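You operate a simulated robot arm through the tools that you are given. There is no shell and no other tool.

You are at the controls of a simulated robot arm. One attempt, no reset.

Task
Turn on the oven light, wipe the smear off the door glass and turn the light off.
Fine: blue pad, then back where it lay; the door stays shut. What is to be rubbed or washed off counts as gone when no trace of it is left.

Only the result counts: the job must be done as asked and must still hold three seconds after the hand-in. Knocking over, shifting, dropping, spilling or breaking anything else fails it.

Robot
A 6-joint arm with a two-finger gripper, fixed in place. Base frame: the origin is at the foot of the arm, x ahead of it, y to its left, z up. Readings come in cm, rad, newtons and seconds.
With the tool pointing down near the work surface it reaches from about 38 to 86 cm from the base axis. Its first joint turns from -2.897 to 2.897 rad. Payload 2.45 kg.
The tool frame sits at the grasp point between the pads (the TCP): z along the fingers, y along the line on which they close. The tips reach 2 cm beyond it. The gripper opens to 14 cm. The gripper's body begins 16.8 cm behind the TCP.
Orientation is told as [roll, pitch, yaw] about the base's x, y, z axes, in that order, counted from this pose: with the fingers straight down and closing along the base's y, the tool's x points along the base's -x, its y along +y and its z along -z.

Tools
- The arm moves only by the tool servo_tool. Its argument "targets" is a list of rows, each a list of 3 entries, a list of its own where there are three numbers: the shift along the tool's x, y, z in cm, then the turn, a rotation vector about the tool's x, y, z in rad, then the gripper command, from -1 (shut) to 1 (fully open), values between in proportion. In form: [[[dx, dy, dz], [wx, wy, wz], claw], ...]. A call has 1 to 20 rows; each row shifts and turns the commanded pose from where the row before left it, along the tool's axes as they then stand. Rows are played at 5 a second. More than 5 cm and 0.15 rad between two rows, or a gripper value outside its range, and nothing of the call is played. Where a pose cannot be reached the arm comes as near as it can. A force on the tool above 40 N (or 10 N above the force at the start of the call, whichever is more), or a blocked arm, ends the call early, and 0.2 s more pass. Each finger travels about 4.5 cm/s and halts on what it meets, pressing with about 40 N; the grip force reading is that of the motor and also rises with nothing between the fingers. The clock runs only during rows and for 0.2 s after the last one: add rows that do not move to give the fingers time. The reply holds the time, the measured pose of the TCP, the force on the tool along the base axes, the opening and the grip force, in the units named above and with some noise, with the torque about the TCP (base axes, N m) and any sound that the robot's microphone picked up.
- Cameras (640 x 400 px; columns grow to the right, rows downward): "scene" is fixed at [5.18, -64.87, 155.41]; the picture's right is [0.80, -0.60, 0.00], its down [-0.21, -0.28, -0.94] and it looks along [0.56, 0.75, -0.34] (base axes); focal length 326 px, centre (320, 200). "wrist" rides on the gripper at [7.8, 1.1, -20.9] in the tool frame; the picture's right is [-0.14, 0.99, 0.00], its down [-0.92, -0.13, -0.37] and it looks along [-0.37, -0.05, 0.93] (tool axes); focal length 280 px, centre (320, 200). There is no depth. A picture from a camera that has moved, and an enlarged one, comes with that camera's place and axes in the base frame and with its lens.
- snapshot(camera): a new picture of that camera. The clock stands still meanwhile.
- raise_lower(by): slides the trunk up (or, below 0, down) by that many cm; the arm rides with it, the base frame stays. It gives what a move gives, with no picture.
- zoom(camera, box): a new picture of the part [left, top, right, bottom] of that camera's present view, enlarged. The clock stands still meanwhile.
- job_done(): hands the job in; it is judged then, once.

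Nothing tells you positions but the pictures and the camera data. Unless the task says otherwise, let go and move clear before handing in.

The tools are called after "Call:" by a JSON object that holds its "api" and its "payload". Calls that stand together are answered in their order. servo_tool: Moves the arm, as the interface text tells. Its arguments: {"type":"object","properties":{"targets":{"type":"array"}},"required":["targets"]} The other tools are called the same way: raise_lower (by) slides the trunk up or down; snapshot (camera) takes a picture; zoom (camera, box) takes an enlarged picture of a part of a camera's view; job_done () hands the job in.

At the start:

```text
t: 0.0
tcp_pos: [37.17, 32.42, 153.0]
orientation: [0.001, 0.0, -0.001]
contact_force: [-0.1, 0.2, 0.4]
moment: [0.01, 0.0, 0.01]
grip_width: 13.98
grasp_force: 0.1
trunk travel left (down, up): [-17.5, 5.5]
```

scene: 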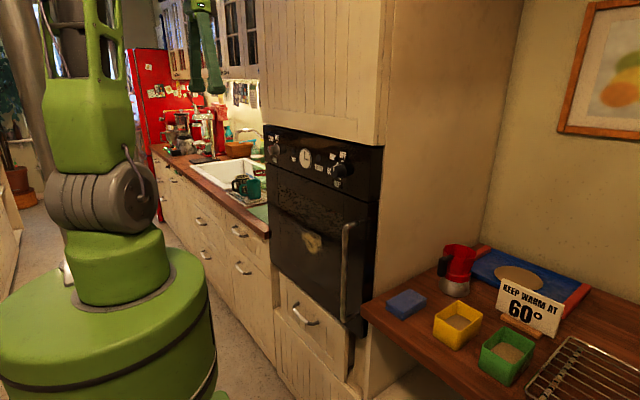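
wrist: 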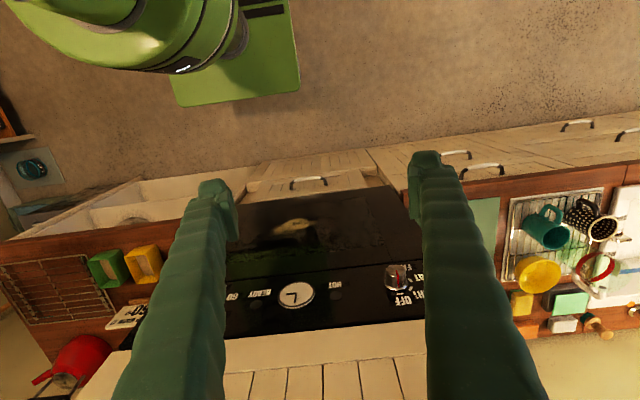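

I see a wall oven with a control panel of knobs and a clock, a yellowish smear on its door glass, and a blue pad on the wooden counter to the right. I'll enlarge the pictures before moving anything.

Call:
{"api": "zoom", "payload": {"camera": "scene", "box": [255, 115, 395, 205]}}

Call:
{"api": "zoom", "payload": {"camera": "scene", "box": [255, 180, 415, 300]}}

Call:
{"api": "zoom", "payload": {"camera": "scene", "box": [360, 230, 600, 400]}}

Call:
{"api": "zoom", "payload": {"camera": "wrist", "box": [180, 180, 460, 340]}}

Call:
{"api": "zoom", "payload": {"camera": "wrist", "box": [0, 200, 240, 400]}}

Call:
{"api": "zoom", "payload": {"camera": "wrist", "box": [460, 180, 640, 350]}}

```text
4.44 times, centred on (325, 160) of scene
camera zoom: at [5.18, -64.87, 155.41], right [0.8, -0.6, 0.0], down [-0.21, -0.28, -0.94], along [0.56, 0.75, -0.34], focal length 1450 px, centre (298, 378)
```

zoom: 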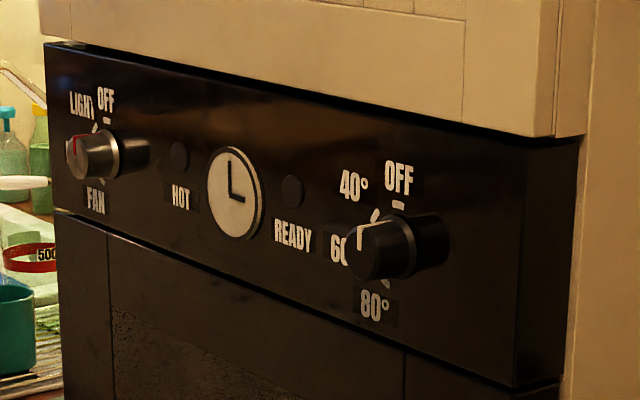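

```text
3.33 times, centred on (335, 240) of scene
camera zoom: at [5.18, -64.87, 155.41], right [0.8, -0.6, 0.0], down [-0.21, -0.28, -0.94], along [0.56, 0.75, -0.34], focal length 1087 px, centre (270, 67)
```

zoom: 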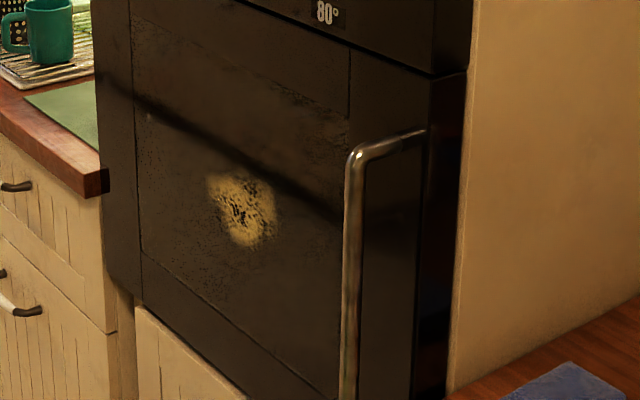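

```text
2.35 times, centred on (480, 315) of scene
camera zoom: at [5.18, -64.87, 155.41], right [0.8, -0.6, 0.0], down [-0.21, -0.28, -0.94], along [0.56, 0.75, -0.34], focal length 768 px, centre (-56, -71)
```

zoom: 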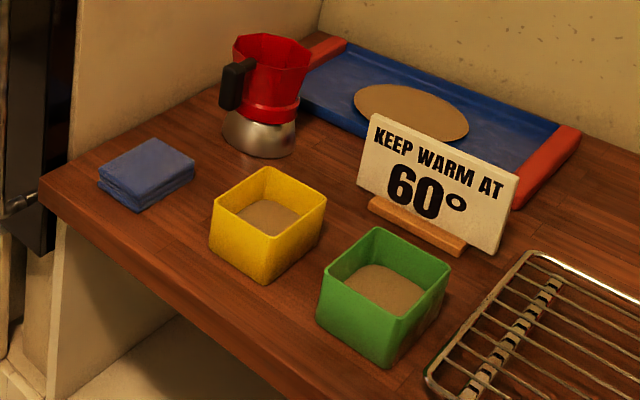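

```text
2.29 times, centred on (320, 260) of wrist
camera zoom: at [29.16, 33.55, 173.96], right [0.14, 0.99, 0.0], down [0.92, -0.13, 0.37], along [0.37, -0.05, -0.93], focal length 641 px, centre (320, 63)
```

zoom: 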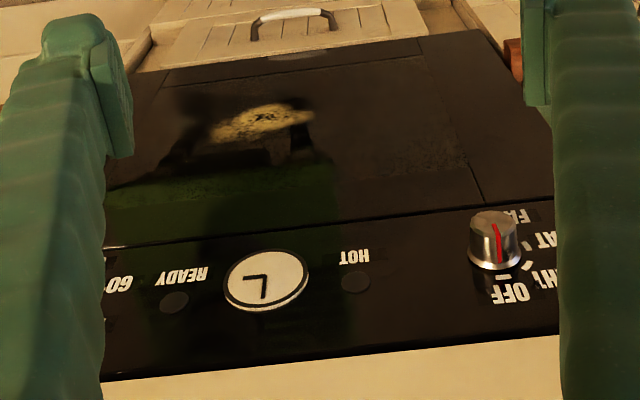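

```text
2.00 times, centred on (120, 300) of wrist
camera zoom: at [29.16, 33.55, 173.96], right [0.14, 0.99, 0.0], down [0.92, -0.13, 0.37], along [0.37, -0.05, -0.93], focal length 561 px, centre (720, 0)
```

zoom: 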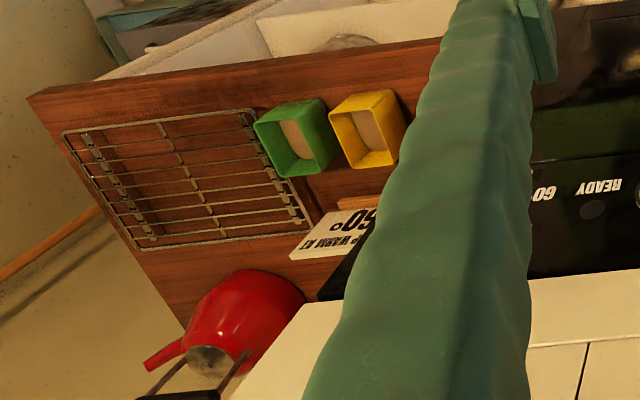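

```text
2.35 times, centred on (550, 265) of wrist
camera zoom: at [29.16, 33.55, 173.96], right [0.14, 0.99, 0.0], down [0.92, -0.13, 0.37], along [0.37, -0.05, -0.93], focal length 660 px, centre (-221, 47)
```

zoom: 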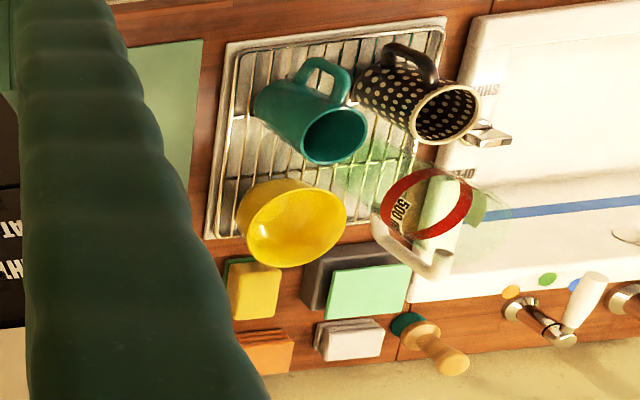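

The left knob carries OFF / LIGHT / HEAT / FAN and the right one OFF / 40 / 60 / 80. I need to read exactly where the left knob's pointer stands now.

Call:
{"api": "zoom", "payload": {"camera": "scene", "box": [262, 128, 302, 168]}}

Call:
{"api": "zoom", "payload": {"camera": "wrist", "box": [370, 250, 440, 320]}}

Call:
{"api": "zoom", "payload": {"camera": "scene", "box": [320, 145, 380, 195]}}

Call:
{"api": "zoom", "payload": {"camera": "scene", "box": [370, 270, 450, 330]}}

```text
10.00 times, centred on (282, 148) of scene
camera zoom: at [5.18, -64.87, 155.41], right [0.8, -0.6, 0.0], down [-0.21, -0.28, -0.94], along [0.56, 0.75, -0.34], focal length 3262 px, centre (700, 720)
```

zoom: 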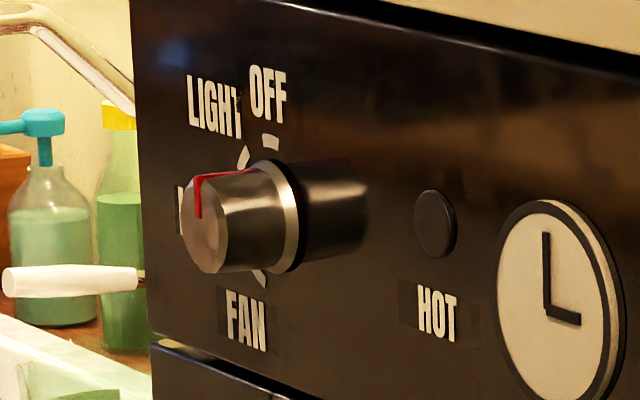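

```text
5.71 times, centred on (405, 285) of wrist
camera zoom: at [29.16, 33.55, 173.96], right [0.14, 0.99, 0.0], down [0.92, -0.13, 0.37], along [0.37, -0.05, -0.93], focal length 1602 px, centre (-166, -286)
```

zoom: 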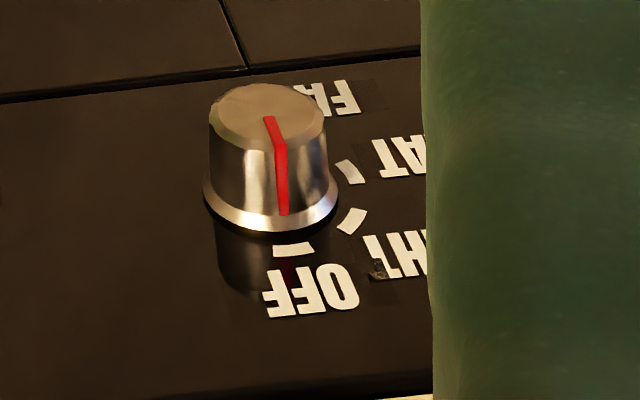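

```text
8.00 times, centred on (350, 170) of scene
camera zoom: at [5.18, -64.87, 155.41], right [0.8, -0.6, 0.0], down [-0.21, -0.28, -0.94], along [0.56, 0.75, -0.34], focal length 2609 px, centre (80, 440)
```

zoom: 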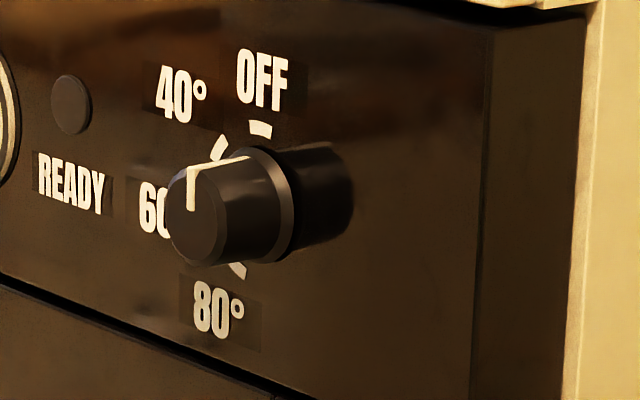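

```text
6.67 times, centred on (410, 300) of scene
camera zoom: at [5.18, -64.87, 155.41], right [0.8, -0.6, 0.0], down [-0.21, -0.28, -0.94], along [0.56, 0.75, -0.34], focal length 2174 px, centre (-280, -467)
```

zoom: 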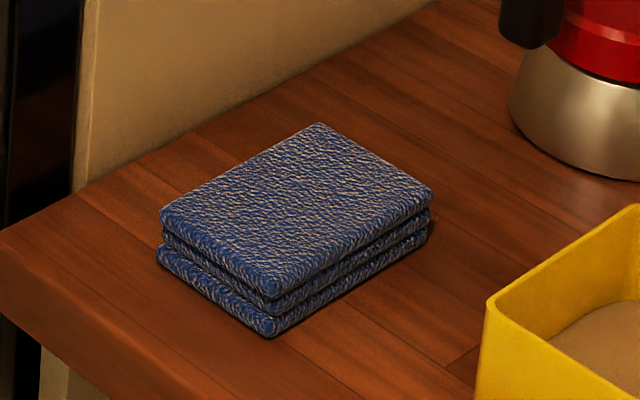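

Both knobs stand at OFF, with the left knob's LIGHT mark about 49° counterclockwise from OFF. By triangulation the panel is at about x = 66, the left knob at about (y 43.2, z 130), and the blue pad at about (72, -17, 95). I'll start by tipping the tool to point at the panel while moving forward a little.

Call:
{"api": "servo_tool", "payload": {"targets": [[[-1.4, 0, 0], [0, -0.1428, 0], 0], [[-1.39, 0, 0.2], [0, -0.1428, 0], 0], [[-1.34, 0, 0.39], [0, -0.1428, 0], 0], [[-1.27, 0, 0.58], [0, -0.1428, 0], 0], [[-1.18, 0, 0.76], [0, -0.1428, 0], 0], [[-1.06, 0, 0.92], [0, -0.1428, 0], 0], [[-0.92, 0, 1.06], [0, -0.1428, 0], 0], [[-0.76, 0, 1.18], [0, -0.1428, 0], 0], [[-0.58, 0, 1.27], [0, -0.1428, 0], 0], [[-0.39, 0, 1.34], [0, -0.1428, 0], 0], [[-0.2, 0, 1.39], [0, -0.1428, 0], 0], [[0, 0, 0], [0, 0, 0], 0]]}}

```text
t: 2.6
tcp_pos: [52.35, 32.29, 153.76]
orientation: [2.053, -1.559, -2.053]
contact_force: [0.2, -0.2, 0.4]
moment: [0.02, -0.02, 0.01]
grip_width: 7.02
grasp_force: 0.1
trunk travel left (down, up): [-17.5, 5.5]
```

The tool now points forward and follows commands well. I'll look from here to refine the knob's place.

Call:
{"api": "snapshot", "payload": {"camera": "wrist"}}

Call:
{"api": "snapshot", "payload": {"camera": "scene"}}

```text
taken
camera wrist: at [31.46, 33.57, 145.74], right [0.0, 0.99, 0.15], down [-0.37, -0.14, 0.92], along [0.93, -0.06, 0.37], focal length 280 px, centre (320, 200)
```

wrist: 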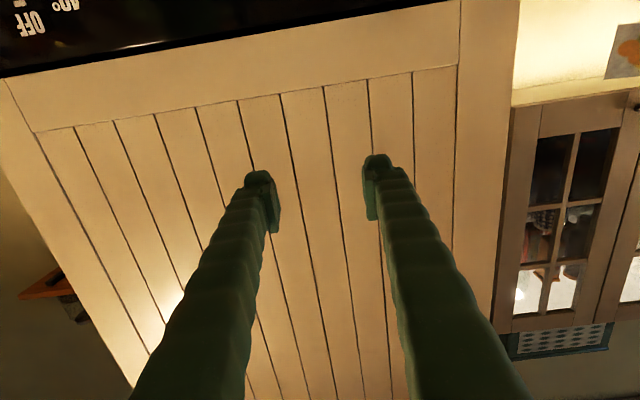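

```text
taken
```

scene: 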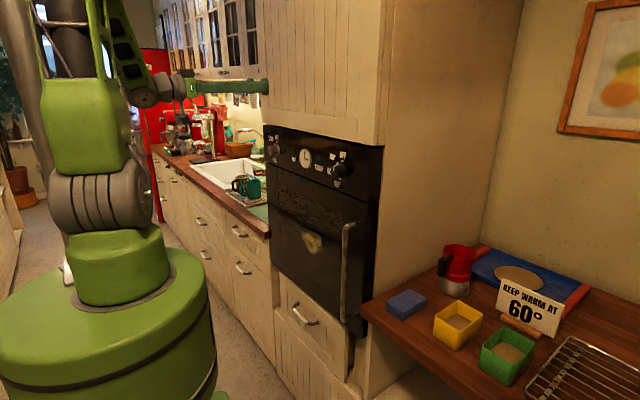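

The wrist camera now looks slightly up from below the gripper, so I'll move left and down in free air until the knob comes into its view.

Call:
{"api": "servo_tool", "payload": {"targets": [[[3, 2.2, 0], [0, 0, 0], 0], [[3, 2.2, 0], [0, 0, 0], 0], [[3, 2.2, 0], [0, 0, 0], 0], [[3, 2.2, 0], [0, 0, 0], 0], [[3, 2.2, 0], [0, 0, 0], 0], [[0, 0, 0], [0, 0, 0], 0]]}}

Call:
{"api": "snapshot", "payload": {"camera": "wrist"}}

```text
t: 3.2
tcp_pos: [51.82, 32.9, 157.21]
orientation: [1.918, -1.364, -1.935]
contact_force: [0.9, -1.1, 0.5]
moment: [-0.01, 0.15, 0.07]
grip_width: 6.99
grasp_force: 0.0
trunk travel left (down, up): [-17.5, 5.5]
stopped in row 3: the arm was blocked; the commanded pose is now the measured one
```

```text
taken
camera wrist: at [31.35, 36.02, 148.44], right [0.0, 0.95, 0.32], down [-0.44, -0.29, 0.85], along [0.9, -0.14, 0.41], focal length 280 px, centre (320, 200)
```

wrist: 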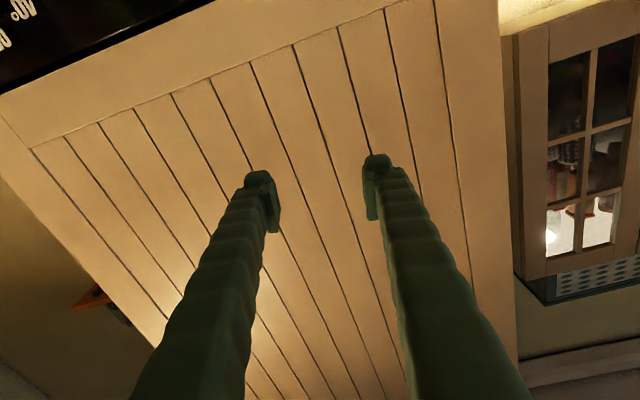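

The arm reported itself blocked and came out slightly twisted and higher than commanded. I'll check the scene before trying anything else.

Call:
{"api": "snapshot", "payload": {"camera": "scene"}}

Call:
{"api": "zoom", "payload": {"camera": "scene", "box": [0, 0, 280, 180]}}

```text
taken
```

scene: 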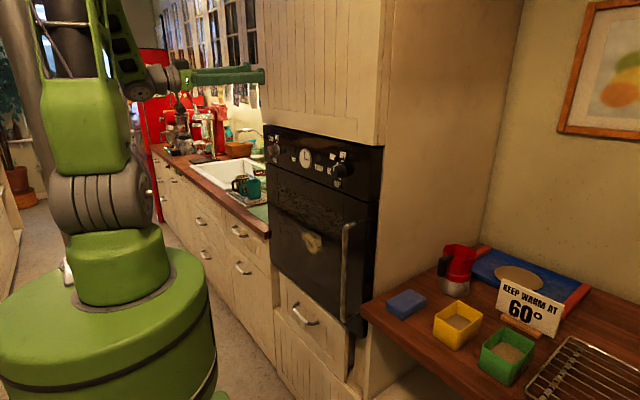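

```text
2.22 times, centred on (140, 90) of scene
camera zoom: at [5.18, -64.87, 155.41], right [0.8, -0.6, 0.0], down [-0.21, -0.28, -0.94], along [0.56, 0.75, -0.34], focal length 725 px, centre (720, 444)
```

zoom: 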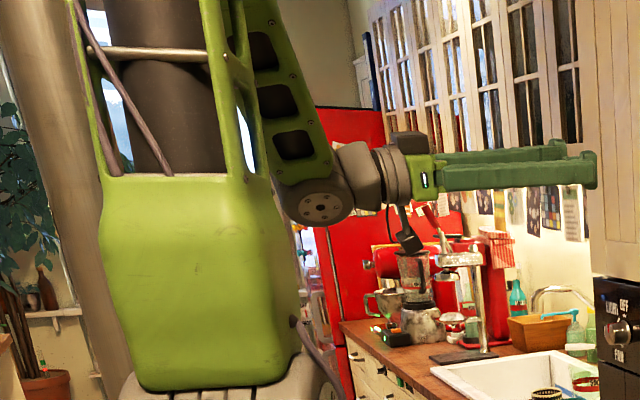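

The forearm is folded tight against the upper arm, so the block looks like the elbow's folding limit rather than contact with the kitchen. Lowering the trunk should let the hand work lower without folding further. I'll lower it in steps.

Call:
{"api": "raise_lower", "payload": {"by": -9}}

Call:
{"api": "snapshot", "payload": {"camera": "scene"}}

```text
t: 4.5
tcp_pos: [51.74, 33.19, 148.35]
orientation: [1.923, -1.363, -1.934]
contact_force: [0.7, 0.9, 0.0]
moment: [0.0, 0.02, 0.06]
grip_width: 7.01
grasp_force: 0.0
trunk travel left (down, up): [-8.5, 14.5]
```

```text
taken
```

scene: 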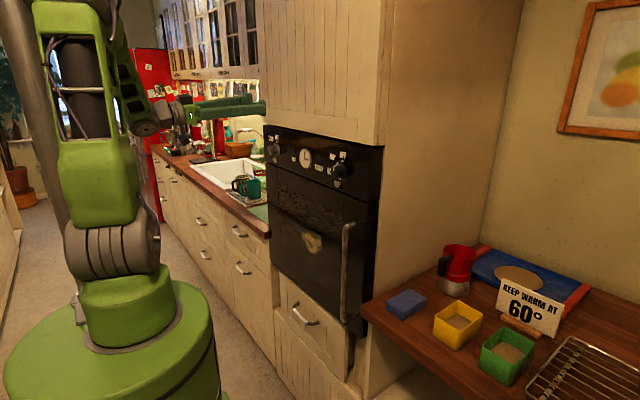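

The trunk rides down cleanly. I'll lower it the rest of the way.

Call:
{"api": "raise_lower", "payload": {"by": -8.3}}

Call:
{"api": "snapshot", "payload": {"camera": "wrist"}}

```text
t: 5.7
tcp_pos: [51.76, 33.1, 140.07]
orientation: [1.924, -1.364, -1.934]
contact_force: [0.3, 0.0, -0.5]
moment: [0.01, 0.03, 0.04]
grip_width: 6.99
grasp_force: 0.2
trunk travel left (down, up): [-0.2, 22.8]
```

```text
taken
camera wrist: at [31.22, 36.15, 131.19], right [0.0, 0.95, 0.33], down [-0.44, -0.3, 0.85], along [0.9, -0.14, 0.41], focal length 280 px, centre (320, 200)
```

wrist: 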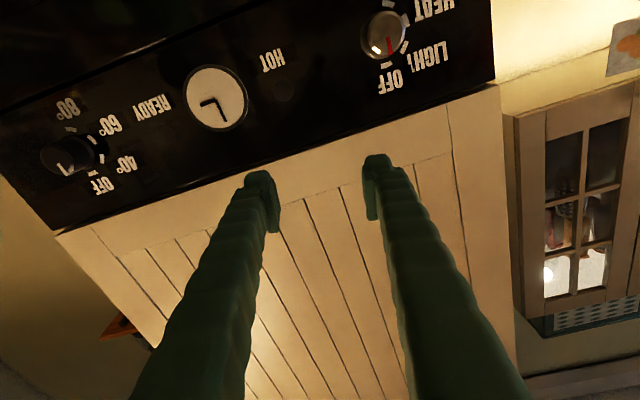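

I worked out the twist from the reported orientation. I'll straighten the tool and come forward slightly.

Call:
{"api": "servo_tool", "payload": {"targets": [[[0, 0, 1], [-0.005, 0.036, -0.096], 0], [[0, 0, 1], [-0.005, 0.036, -0.096], 0], [[0, 0, 0], [0, 0, 0], 0], [[0, 0, 0], [0, 0, 0], 0]]}}

```text
t: 6.7
tcp_pos: [53.62, 33.26, 140.02]
orientation: [-1.088, -1.564, 1.091]
contact_force: [-0.6, -0.1, -0.4]
moment: [-0.01, 0.01, -0.03]
grip_width: 7.02
grasp_force: 0.0
trunk travel left (down, up): [-0.2, 22.8]
```

The tool is straight again. I'll move in front of the left knob, still short of it.

Call:
{"api": "servo_tool", "payload": {"targets": [[[1, 2, 0.8], [0, 0, 0], 0], [[1, 2, 0.8], [0, 0, 0], 0], [[1, 2, 0.8], [0, 0, 0], 0], [[1, 2, 0.4], [0, 0, 0], 0], [[1, 2, 0], [0, 0, 0], 0], [[0, 0, 0], [0, 0, 0], 0]]}}

Call:
{"api": "snapshot", "payload": {"camera": "wrist"}}

Call:
{"api": "zoom", "payload": {"camera": "scene", "box": [220, 80, 400, 195]}}

```text
t: 8.1
tcp_pos: [56.15, 43.46, 134.57]
orientation: [-1.169, -1.564, 1.171]
contact_force: [0.0, 0.4, -0.6]
moment: [-0.03, -0.04, -0.11]
grip_width: 7.0
grasp_force: 0.1
trunk travel left (down, up): [-0.2, 22.8]
```

```text
taken
camera wrist: at [35.1, 44.56, 126.81], right [0.0, 0.99, 0.13], down [-0.37, -0.12, 0.92], along [0.93, -0.05, 0.36], focal length 280 px, centre (320, 200)
```

wrist: 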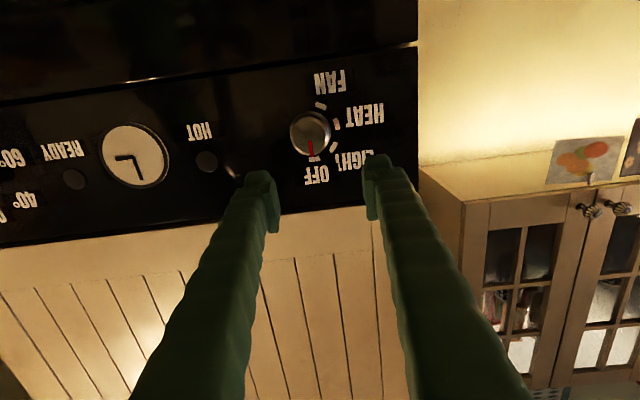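

```text
3.48 times, centred on (310, 138) of scene
camera zoom: at [5.18, -64.87, 155.41], right [0.8, -0.6, 0.0], down [-0.21, -0.28, -0.94], along [0.56, 0.75, -0.34], focal length 1134 px, centre (355, 417)
```

zoom: 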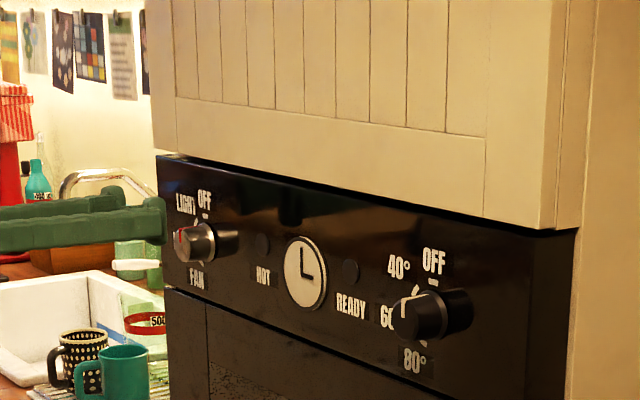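

The knob sits in view between and above the finger tips. I'll enlarge it to refine its centre.

Call:
{"api": "zoom", "payload": {"camera": "wrist", "box": [270, 60, 400, 190]}}

Call:
{"api": "zoom", "payload": {"camera": "scene", "box": [240, 120, 300, 170]}}

```text
3.08 times, centred on (335, 125) of wrist
camera zoom: at [35.1, 44.56, 126.81], right [0.0, 0.99, 0.13], down [-0.37, -0.12, 0.92], along [0.93, -0.05, 0.36], focal length 863 px, centre (274, 431)
```

zoom: 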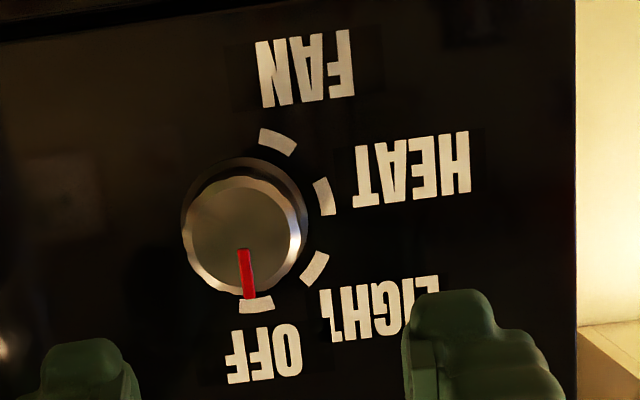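

```text
8.00 times, centred on (270, 145) of scene
camera zoom: at [5.18, -64.87, 155.41], right [0.8, -0.6, 0.0], down [-0.21, -0.28, -0.94], along [0.56, 0.75, -0.34], focal length 2609 px, centre (720, 640)
```

zoom: 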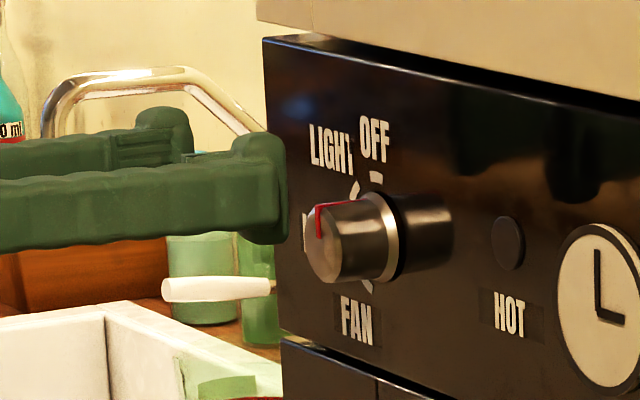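

The marks fit a circle centred at about y 42.9, z 130.9, stepping about 49° each, and the knob face is near x 63.2. I'll line up, go in around the knob with the fingers open, then check.

Call:
{"api": "servo_tool", "payload": {"targets": [[[1.9, -0.28, 0], [0, 0, 0], 0], [[1.82, -0.28, 0], [0, 0, 0], 0], [[0, 0, 1.5], [0, 0, 0], 0], [[0, 0, 1.5], [0, 0, 0], 0], [[0, 0, 0], [0, 0, 0], 0]]}}

Call:
{"api": "zoom", "payload": {"camera": "wrist", "box": [220, 60, 420, 220]}}

```text
t: 9.3
tcp_pos: [59.25, 42.86, 131.19]
orientation: [-1.096, -1.564, 1.097]
contact_force: [0.3, 0.8, -0.1]
moment: [0.0, -0.02, -0.02]
grip_width: 7.0
grasp_force: 0.1
trunk travel left (down, up): [-0.2, 22.8]
```

```text
2.50 times, centred on (320, 140) of wrist
camera zoom: at [38.21, 43.9, 123.45], right [0.0, 0.99, 0.13], down [-0.37, -0.12, 0.92], along [0.93, -0.05, 0.36], focal length 701 px, centre (320, 350)
```

zoom: 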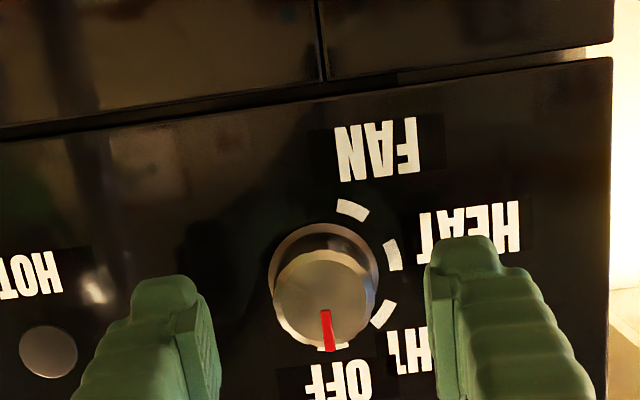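

The knob is centred between the fingers. I'll go forward until the tips surround it and close on it.

Call:
{"api": "servo_tool", "payload": {"targets": [[[0.1, 0, 1.3], [0, 0, 0], 0], [[0.1, 0, 1.3], [0, 0, 0], 0], [[0, 0, 1.1], [0, 0, 0], 0], [[0, 0, 0], [0, 0, 0], 0]]}}

Call:
{"api": "zoom", "payload": {"camera": "wrist", "box": [220, 60, 420, 220]}}

Call:
{"api": "zoom", "payload": {"camera": "scene", "box": [240, 120, 300, 170]}}

```text
t: 10.3
tcp_pos: [63.16, 42.8, 131.05]
orientation: [-1.052, -1.567, 1.057]
contact_force: [0.5, 0.4, 0.6]
moment: [0.03, 0.0, 0.0]
grip_width: 7.01
grasp_force: 0.1
trunk travel left (down, up): [-0.2, 22.8]
```

```text
2.50 times, centred on (320, 140) of wrist
camera zoom: at [41.99, 43.94, 123.2], right [0.0, 0.99, 0.13], down [-0.37, -0.12, 0.92], along [0.93, -0.05, 0.36], focal length 701 px, centre (320, 350)
```

zoom: 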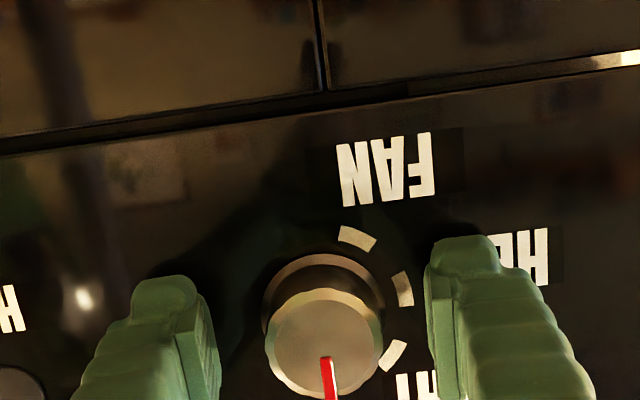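

```text
8.00 times, centred on (270, 145) of scene
camera zoom: at [5.18, -64.87, 155.41], right [0.8, -0.6, 0.0], down [-0.21, -0.28, -0.94], along [0.56, 0.75, -0.34], focal length 2609 px, centre (720, 640)
```

zoom: 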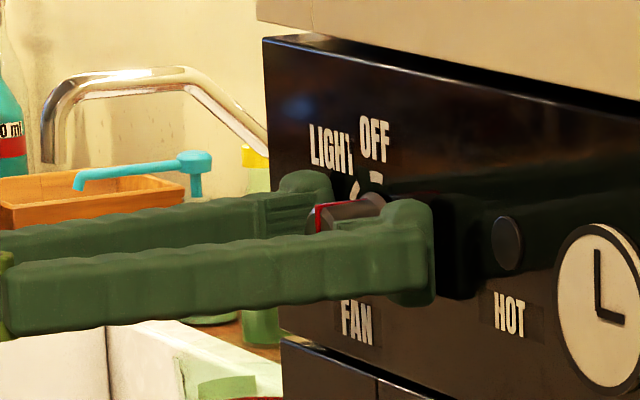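

The fingers straddle the knob. I'll close on it.

Call:
{"api": "servo_tool", "payload": {"targets": [[[0, 0, 0], [0, 0, 0], -0.3], [[0, 0, 0], [0, 0, 0], -0.6], [[0, 0, 0], [0, 0, 0], -0.7], [[0, 0, 0], [0, 0, 0], -0.7], [[0, 0, 0], [0, 0, 0], -0.7]]}}

Call:
{"api": "zoom", "payload": {"camera": "wrist", "box": [220, 60, 420, 220]}}

```text
t: 11.5
tcp_pos: [63.02, 43.04, 130.92]
orientation: [-1.219, -1.564, 1.226]
contact_force: [-2.1, 8.1, 1.4]
moment: [0.01, 0.18, 0.15]
grip_width: 3.51
grasp_force: 45.3
trunk travel left (down, up): [-0.2, 22.8]
```

```text
2.50 times, centred on (320, 140) of wrist
camera zoom: at [41.91, 44.05, 123.2], right [0.0, 0.99, 0.13], down [-0.37, -0.12, 0.92], along [0.93, -0.05, 0.36], focal length 701 px, centre (320, 350)
```

zoom: 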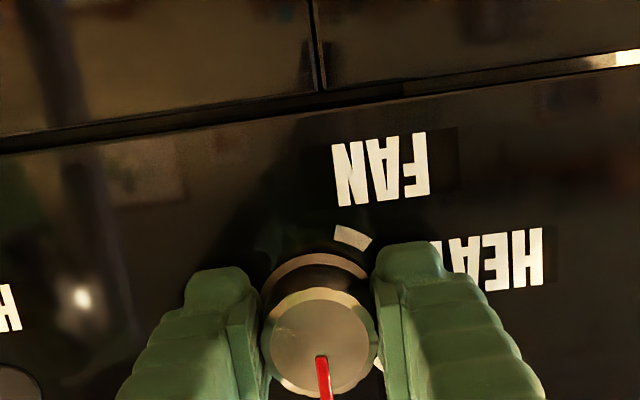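

The knob is gripped at 3.5 cm width. I'll turn it counterclockwise, OFF to LIGHT, by about 49°.

Call:
{"api": "servo_tool", "payload": {"targets": [[[0, 0.15, 0], [0, 0, -0.1], -0.7], [[0, 0, 0], [0, 0, -0.14], -0.7], [[0, 0, 0], [0, 0, -0.14], -0.7], [[0, 0, 0], [0, 0, -0.14], -0.7], [[0, 0, 0], [0, 0, -0.14], -0.7], [[0, 0, 0], [0, 0, -0.14], -0.7], [[0, 0, 0], [0, 0, -0.06], -0.7], [[0, 0, 0], [0, 0, 0], -0.7]]}}

Call:
{"api": "snapshot", "payload": {"camera": "wrist"}}

Call:
{"api": "zoom", "payload": {"camera": "scene", "box": [230, 110, 400, 320]}}

```text
t: 13.3
tcp_pos: [62.95, 43.05, 130.94]
orientation: [-1.573, -0.703, 1.572]
contact_force: [-7.4, 16.9, 6.4]
moment: [0.03, -0.2, 0.42]
grip_width: 3.49
grasp_force: 45.4
trunk travel left (down, up): [-0.2, 22.8]
```

```text
taken
camera wrist: at [41.94, 37.88, 125.03], right [0.0, 0.75, -0.67], down [-0.37, 0.62, 0.69], along [0.93, 0.25, 0.27], focal length 280 px, centre (320, 200)
```

wrist: 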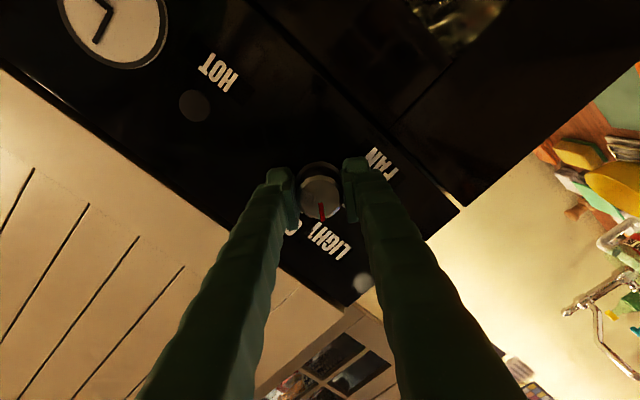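

```text
1.90 times, centred on (315, 215) of scene
camera zoom: at [5.18, -64.87, 155.41], right [0.8, -0.6, 0.0], down [-0.21, -0.28, -0.94], along [0.56, 0.75, -0.34], focal length 621 px, centre (330, 171)
```

zoom: 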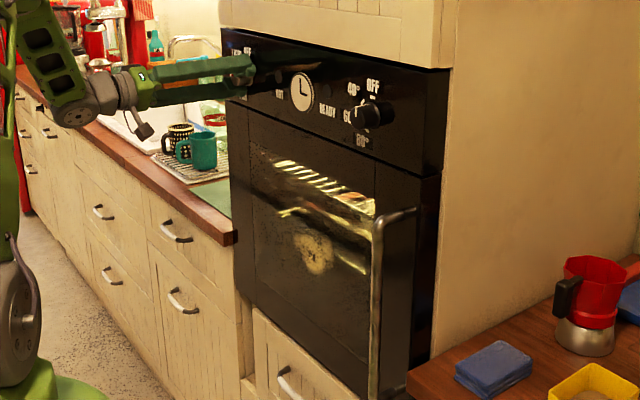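

The oven interior is lit, so the light is on. I'll check that the pointer is squarely on LIGHT.

Call:
{"api": "zoom", "payload": {"camera": "wrist", "box": [270, 140, 400, 270]}}

Call:
{"api": "zoom", "payload": {"camera": "scene", "box": [265, 180, 385, 290]}}

```text
3.08 times, centred on (335, 205) of wrist
camera zoom: at [41.94, 37.88, 125.03], right [0.0, 0.75, -0.67], down [-0.37, 0.62, 0.69], along [0.93, 0.25, 0.27], focal length 863 px, centre (274, 185)
```

zoom: 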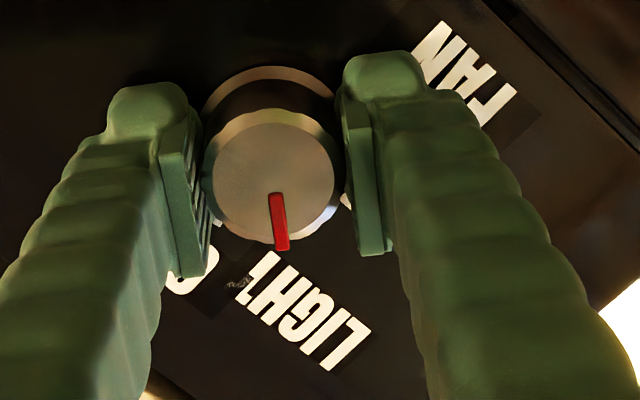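

```text
3.64 times, centred on (325, 235) of scene
camera zoom: at [5.18, -64.87, 155.41], right [0.8, -0.6, 0.0], down [-0.21, -0.28, -0.94], along [0.56, 0.75, -0.34], focal length 1186 px, centre (302, 73)
```

zoom: 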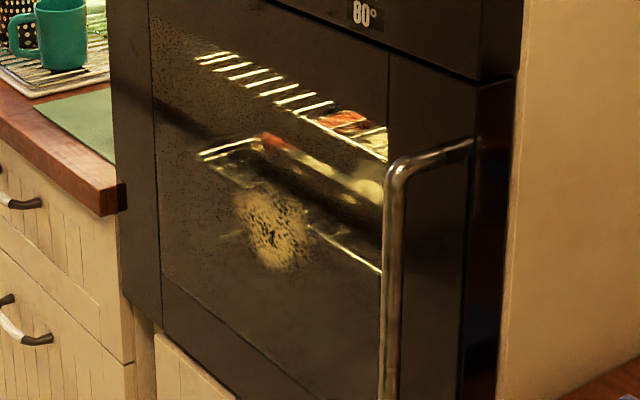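

The light is on and the pointer stands at LIGHT. I'll let go and back straight out.

Call:
{"api": "servo_tool", "payload": {"targets": [[[0, 0, 0], [0, 0, 0], -0.3], [[0, 0, 0], [0, 0, 0], 0], [[0, 0, 0], [0, 0, 0], 0], [[0, 0, 0], [0, 0, 0], 0], [[0, 0, -2], [0, 0, 0], 0], [[0, 0, -2.5], [0, 0, 0], 0], [[0, 0, -2.5], [0, 0, 0], 0], [[0, 0, 0], [0, 0, 0], 0]]}}

Call:
{"api": "zoom", "payload": {"camera": "wrist", "box": [230, 60, 450, 270]}}

Call:
{"api": "zoom", "payload": {"camera": "scene", "box": [240, 110, 400, 290]}}

```text
t: 15.1
tcp_pos: [56.24, 42.83, 130.78]
orientation: [-1.566, -0.706, 1.569]
contact_force: [0.1, -0.2, -0.4]
moment: [0.03, 0.0, 0.01]
grip_width: 7.01
grasp_force: 0.1
trunk travel left (down, up): [-0.2, 22.8]
```

```text
1.90 times, centred on (340, 165) of wrist
camera zoom: at [35.17, 37.61, 125.01], right [0.0, 0.75, -0.66], down [-0.37, 0.62, 0.7], along [0.93, 0.25, 0.27], focal length 534 px, centre (282, 267)
```

zoom: 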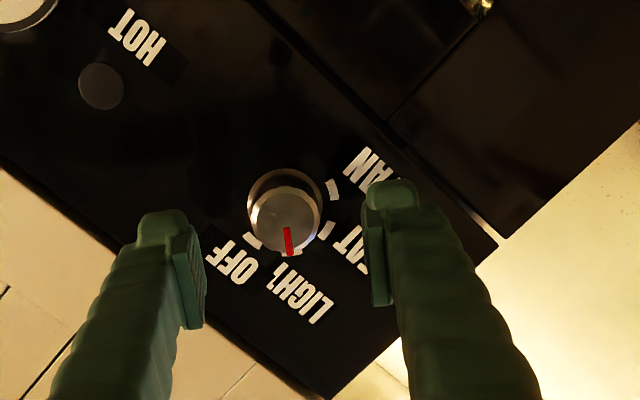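

```text
2.22 times, centred on (320, 200) of scene
camera zoom: at [5.18, -64.87, 155.41], right [0.8, -0.6, 0.0], down [-0.21, -0.28, -0.94], along [0.56, 0.75, -0.34], focal length 725 px, centre (320, 200)
```

zoom: 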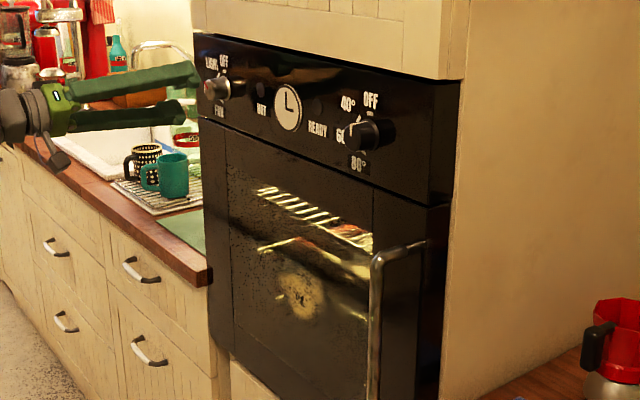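

LIGHT is set and the interior stays lit. Next I'll untwist and back off, then tip the tool down, still on this side, to go and fetch the blue pad.

Call:
{"api": "servo_tool", "payload": {"targets": [[[0, 0, -0.7], [0, 0, 0.144], 0], [[0, 0, -0.7], [0, 0, 0.144], 0], [[0, 0, -0.7], [0, 0, 0.144], 0], [[0, 0, -0.7], [0, 0, 0.144], 0], [[0, 0, -0.7], [0, 0, 0.144], 0], [[0, 0, -0.7], [0, 0, 0.144], 0], [[0, 0, 0], [0, 0.1428, 0], 0], [[0, 0, 0], [0, 0.1428, 0], 0], [[0, 0, 0], [0, 0.1428, 0], 0], [[0, 0, 0], [0, 0.1428, 0], 0], [[0, 0, 0], [0, 0.1428, 0], 0], [[0, 0, 0], [0, 0.1428, 0], 0], [[0, 0, 0], [0, 0.1428, 0], 0], [[0, 0, 0], [0, 0.1428, 0], 0], [[0, 0, 0], [0, 0.1428, 0], 0], [[0, 0, 0], [0, 0.1428, 0], 0], [[0, 0, 0], [0, 0.1428, 0], 0], [[0, 0, 0], [0, 0, 0], 0]]}}

Call:
{"api": "snapshot", "payload": {"camera": "scene"}}

Call:
{"api": "snapshot", "payload": {"camera": "wrist"}}

```text
t: 18.9
tcp_pos: [51.91, 42.87, 130.87]
orientation: [0.001, 0.001, 0.002]
contact_force: [1.5, 0.0, -0.8]
moment: [0.01, 0.03, 0.01]
grip_width: 7.01
grasp_force: 0.1
trunk travel left (down, up): [-0.2, 22.8]
```

```text
taken
```

scene: 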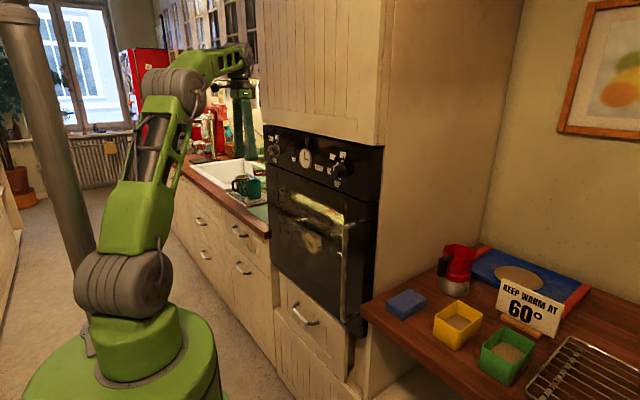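

```text
taken
camera wrist: at [44.01, 44.06, 151.89], right [0.14, 0.99, 0.0], down [0.92, -0.13, 0.37], along [0.36, -0.05, -0.93], focal length 280 px, centre (320, 200)
```

wrist: 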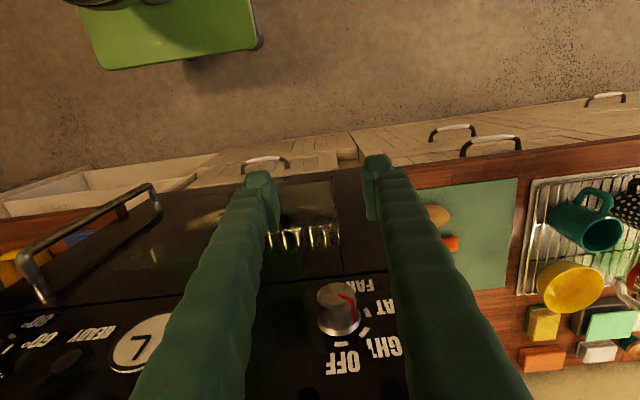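

The tool points straight down in free air. I'll swing right across the front of the oven to the counter side at this height.

Call:
{"api": "servo_tool", "payload": {"targets": [[[0, -2, 0], [0, 0, 0], 0], [[0, -4, 0], [0, 0, 0], 0], [[0, -4, 0], [0, 0, 0], 0], [[0, -4, 0], [0, 0, 0], 0], [[0, -4, 0], [0, 0, 0], 0], [[0, -4, 0], [0, 0, 0], 0], [[0, -4, 0], [0, 0, 0], 0], [[0, -4, 0], [0, 0, 0], 0], [[0, -4, 0], [0, 0, 0], 0], [[0, -4, 0], [0, 0, 0], 0], [[0, -4, 0], [0, 0, 0], 0], [[0, -4, 0], [0, 0, 0], 0], [[0, -4, 0], [0, 0, 0], 0], [[0, -4, 0], [0, 0, 0], 0], [[0, -4, 0], [0, 0, 0], 0], [[0, -2, 0], [0, 0, 0], 0], [[0, 0, 0], [0, 0, 0], 0]]}}

Call:
{"api": "snapshot", "payload": {"camera": "wrist"}}

Call:
{"api": "snapshot", "payload": {"camera": "scene"}}

```text
t: 22.5
tcp_pos: [51.96, -16.96, 130.83]
orientation: [-0.002, 0.002, -0.001]
contact_force: [-0.4, 0.4, 1.1]
moment: [-0.02, 0.04, -0.01]
grip_width: 7.0
grasp_force: 0.1
trunk travel left (down, up): [-0.2, 22.8]
```

```text
taken
camera wrist: at [43.98, -15.88, 151.78], right [0.14, 0.99, 0.0], down [0.92, -0.13, 0.37], along [0.36, -0.05, -0.93], focal length 280 px, centre (320, 200)
```

wrist: 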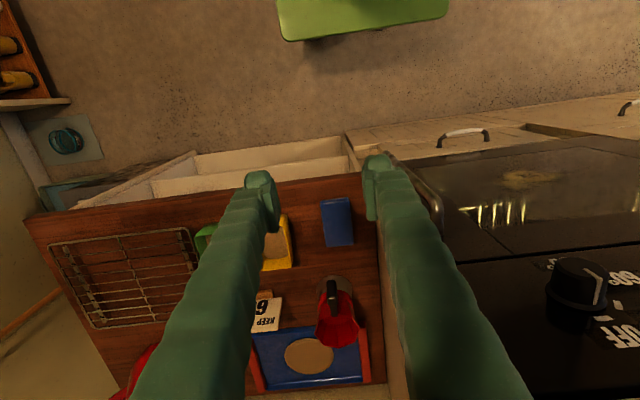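

```text
taken
```

scene: 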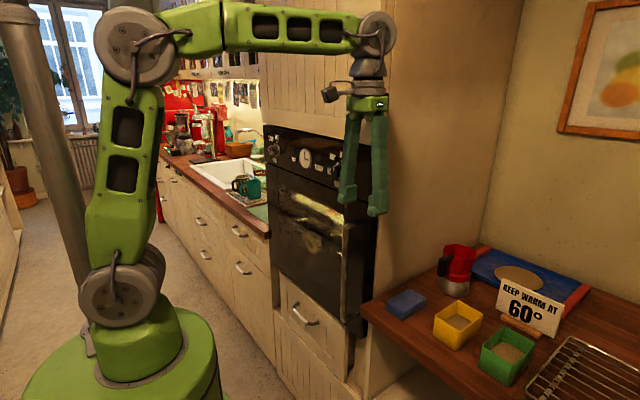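

The pad is in the wrist view now. I'll enlarge it to fix its place, size and the gap to the cabinet side.

Call:
{"api": "zoom", "payload": {"camera": "wrist", "box": [265, 160, 425, 280]}}

Call:
{"api": "zoom", "payload": {"camera": "wrist", "box": [300, 180, 380, 260]}}

```text
3.33 times, centred on (345, 220) of wrist
camera zoom: at [43.98, -15.88, 151.78], right [0.14, 0.99, 0.0], down [0.92, -0.13, 0.37], along [0.36, -0.05, -0.93], focal length 935 px, centre (237, 133)
```

zoom: 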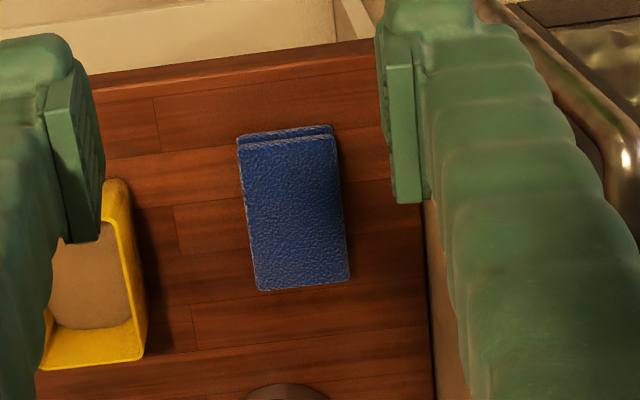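

```text
5.00 times, centred on (340, 220) of wrist
camera zoom: at [43.98, -15.88, 151.78], right [0.14, 0.99, 0.0], down [0.92, -0.13, 0.37], along [0.36, -0.05, -0.93], focal length 1402 px, centre (220, 100)
```

zoom: 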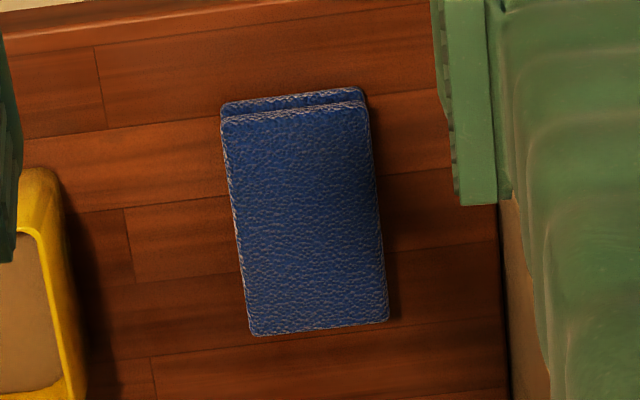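

The pad is about 11.2 × 6.3 cm, centred near (73.4, -15.9) with its top near z 94, lying square to the axes. The cabinet side is at about y -7. I'll check the arm's own clearance to the cabinet corner before going in.

Call:
{"api": "zoom", "payload": {"camera": "scene", "box": [200, 0, 440, 220]}}

```text
1.82 times, centred on (320, 110) of scene
camera zoom: at [5.18, -64.87, 155.41], right [0.8, -0.6, 0.0], down [-0.21, -0.28, -0.94], along [0.56, 0.75, -0.34], focal length 593 px, centre (320, 364)
```

zoom: 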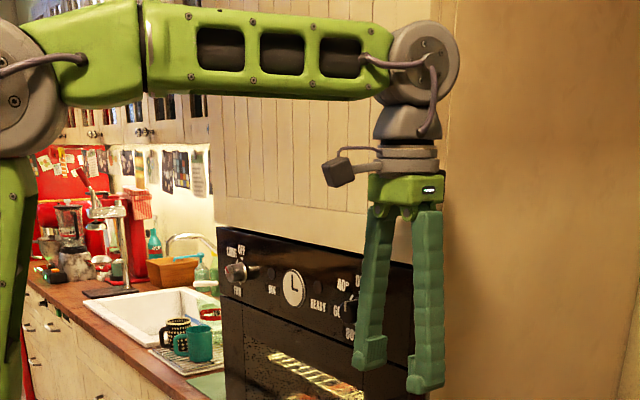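

The arm's plane leaves a couple of centimetres to the cabinet corner, which is enough. I'll move above the pad at height, open to about 8.6 cm, and look again.

Call:
{"api": "servo_tool", "payload": {"targets": [[[-3, 0, 0], [0, 0, 0], 0.23], [[-3, 0, 0], [0, 0, 0], 0.23], [[-3, 0, 0], [0, 0, 0], 0.23], [[-3, 0.2, 0], [0, 0, 0], 0.23], [[-3, 0.2, 0], [0, 0, 0], 0.23], [[-3, 0.3, 0], [0, 0, 0], 0.23], [[-2.4, 0.3, 0], [0, 0, 0], 0.23], [[-1, 0, 0], [0, 0, 0], 0.23], [[0, 0, 0], [0, 0, 0], 0.23]]}}

Call:
{"api": "snapshot", "payload": {"camera": "wrist"}}

Call:
{"api": "snapshot", "payload": {"camera": "scene"}}

```text
t: 24.5
tcp_pos: [72.51, -15.87, 130.66]
orientation: [-0.002, 0.001, 0.0]
contact_force: [-1.1, -0.5, 0.5]
moment: [0.01, -0.07, -0.02]
grip_width: 8.62
grasp_force: 0.0
out of reach, approached as far as the arm can: row 8
trunk travel left (down, up): [-0.2, 22.8]
```

```text
taken
camera wrist: at [64.52, -14.64, 151.57], right [0.14, 0.99, 0.0], down [0.92, -0.13, 0.37], along [0.36, -0.05, -0.93], focal length 280 px, centre (320, 200)
```

wrist: 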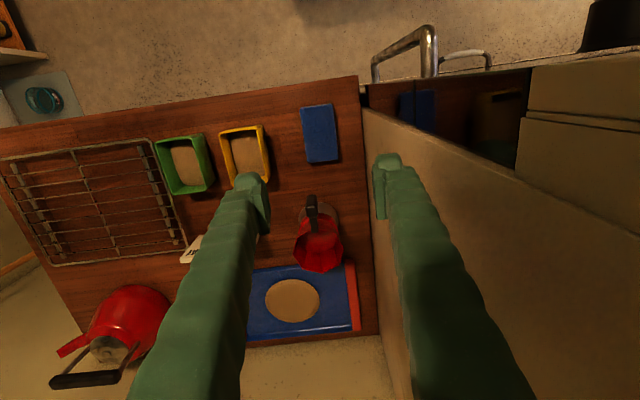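

```text
taken
```

scene: 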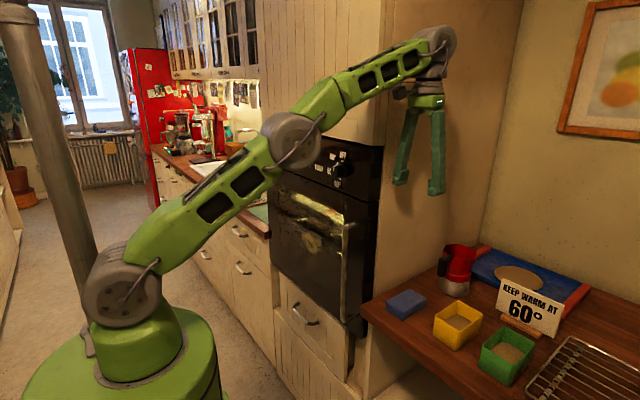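

The arm is nearly straight at this height but will reach better lower down. I'll refine the pad's place from here.

Call:
{"api": "zoom", "payload": {"camera": "wrist", "box": [270, 80, 390, 190]}}

```text
3.64 times, centred on (330, 135) of wrist
camera zoom: at [64.52, -14.64, 151.57], right [0.14, 0.99, 0.0], down [0.92, -0.13, 0.37], along [0.36, -0.05, -0.93], focal length 1020 px, centre (284, 436)
```

zoom: 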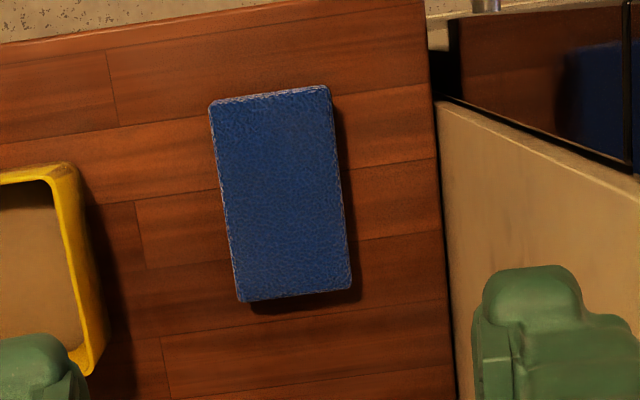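

The pad is centred at about (73.0, -15.9), with the cabinet side at y -6.9. That leaves roughly 2 cm beside the gripper body. I'll descend partway and re-measure.

Call:
{"api": "servo_tool", "payload": {"targets": [[[0, 0, 3], [0, 0, 0], 0.23], [[0, 0, 3], [0, 0, 0], 0.23], [[0, 0, 3], [0, 0, 0], 0.23], [[0, 0, 3], [0, 0, 0], 0.23], [[0, 0, 3], [0, 0, 0], 0.23], [[0, 0, 3], [0, 0, 0], 0.23], [[0, 0, 3], [0, 0, 0], 0.23], [[0, 0, 2], [0, 0, 0], 0.23], [[0, 0, 0], [0, 0, 0], 0.23]]}}

Call:
{"api": "snapshot", "payload": {"camera": "wrist"}}

Call:
{"api": "zoom", "payload": {"camera": "scene", "box": [340, 60, 540, 360]}}

```text
t: 26.5
tcp_pos: [72.4, -16.18, 107.46]
orientation: [-0.001, 0.004, -0.001]
contact_force: [0.0, -0.1, 0.6]
moment: [-0.05, 0.0, 0.01]
grip_width: 8.6
grasp_force: 0.1
trunk travel left (down, up): [-0.2, 22.8]
```

```text
taken
camera wrist: at [64.51, -14.89, 128.35], right [0.14, 0.99, 0.0], down [0.92, -0.13, 0.37], along [0.36, -0.05, -0.93], focal length 280 px, centre (320, 200)
```

wrist: 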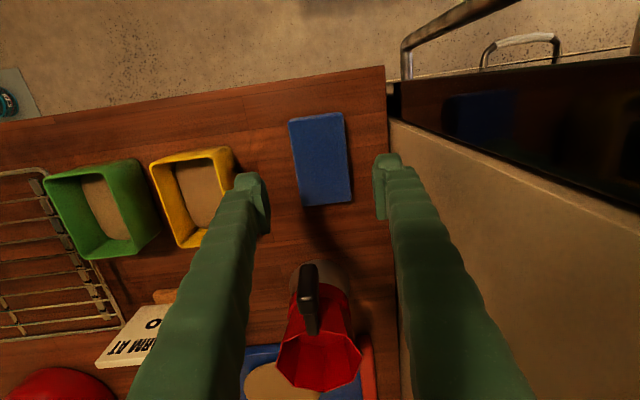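

```text
1.33 times, centred on (440, 210) of scene
camera zoom: at [5.18, -64.87, 155.41], right [0.8, -0.6, 0.0], down [-0.21, -0.28, -0.94], along [0.56, 0.75, -0.34], focal length 435 px, centre (160, 187)
```

zoom: 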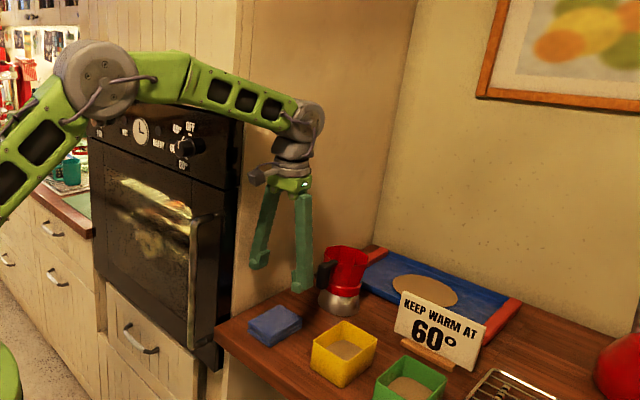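

Good clearance all round. I'll enlarge the pad from this closer view to get its height.

Call:
{"api": "zoom", "payload": {"camera": "wrist", "box": [260, 90, 400, 230]}}

Call:
{"api": "zoom", "payload": {"camera": "scene", "box": [370, 240, 470, 330]}}

```text
2.86 times, centred on (330, 160) of wrist
camera zoom: at [64.51, -14.89, 128.35], right [0.14, 0.99, 0.0], down [0.92, -0.13, 0.37], along [0.36, -0.05, -0.93], focal length 801 px, centre (291, 314)
```

zoom: 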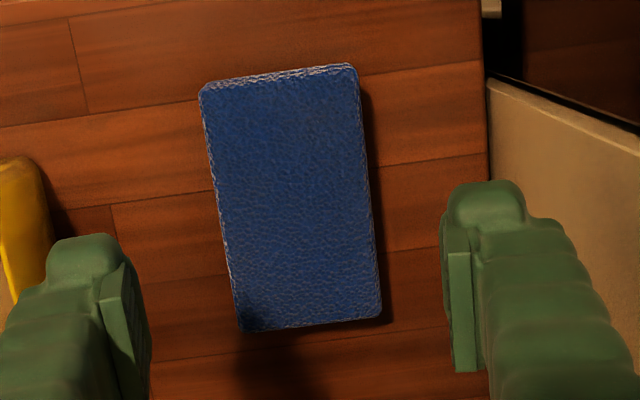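

```text
4.44 times, centred on (420, 285) of scene
camera zoom: at [5.18, -64.87, 155.41], right [0.8, -0.6, 0.0], down [-0.21, -0.28, -0.94], along [0.56, 0.75, -0.34], focal length 1450 px, centre (-124, -178)
```

zoom: 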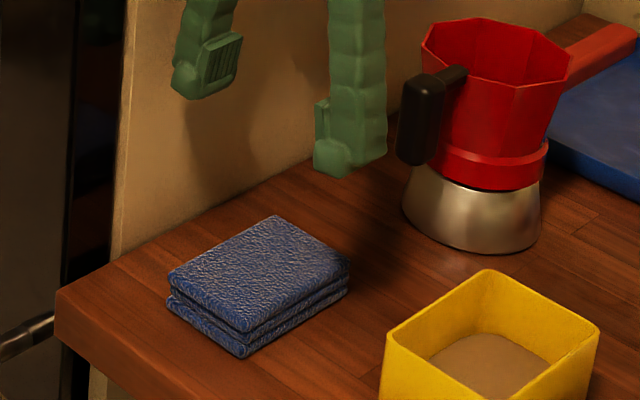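

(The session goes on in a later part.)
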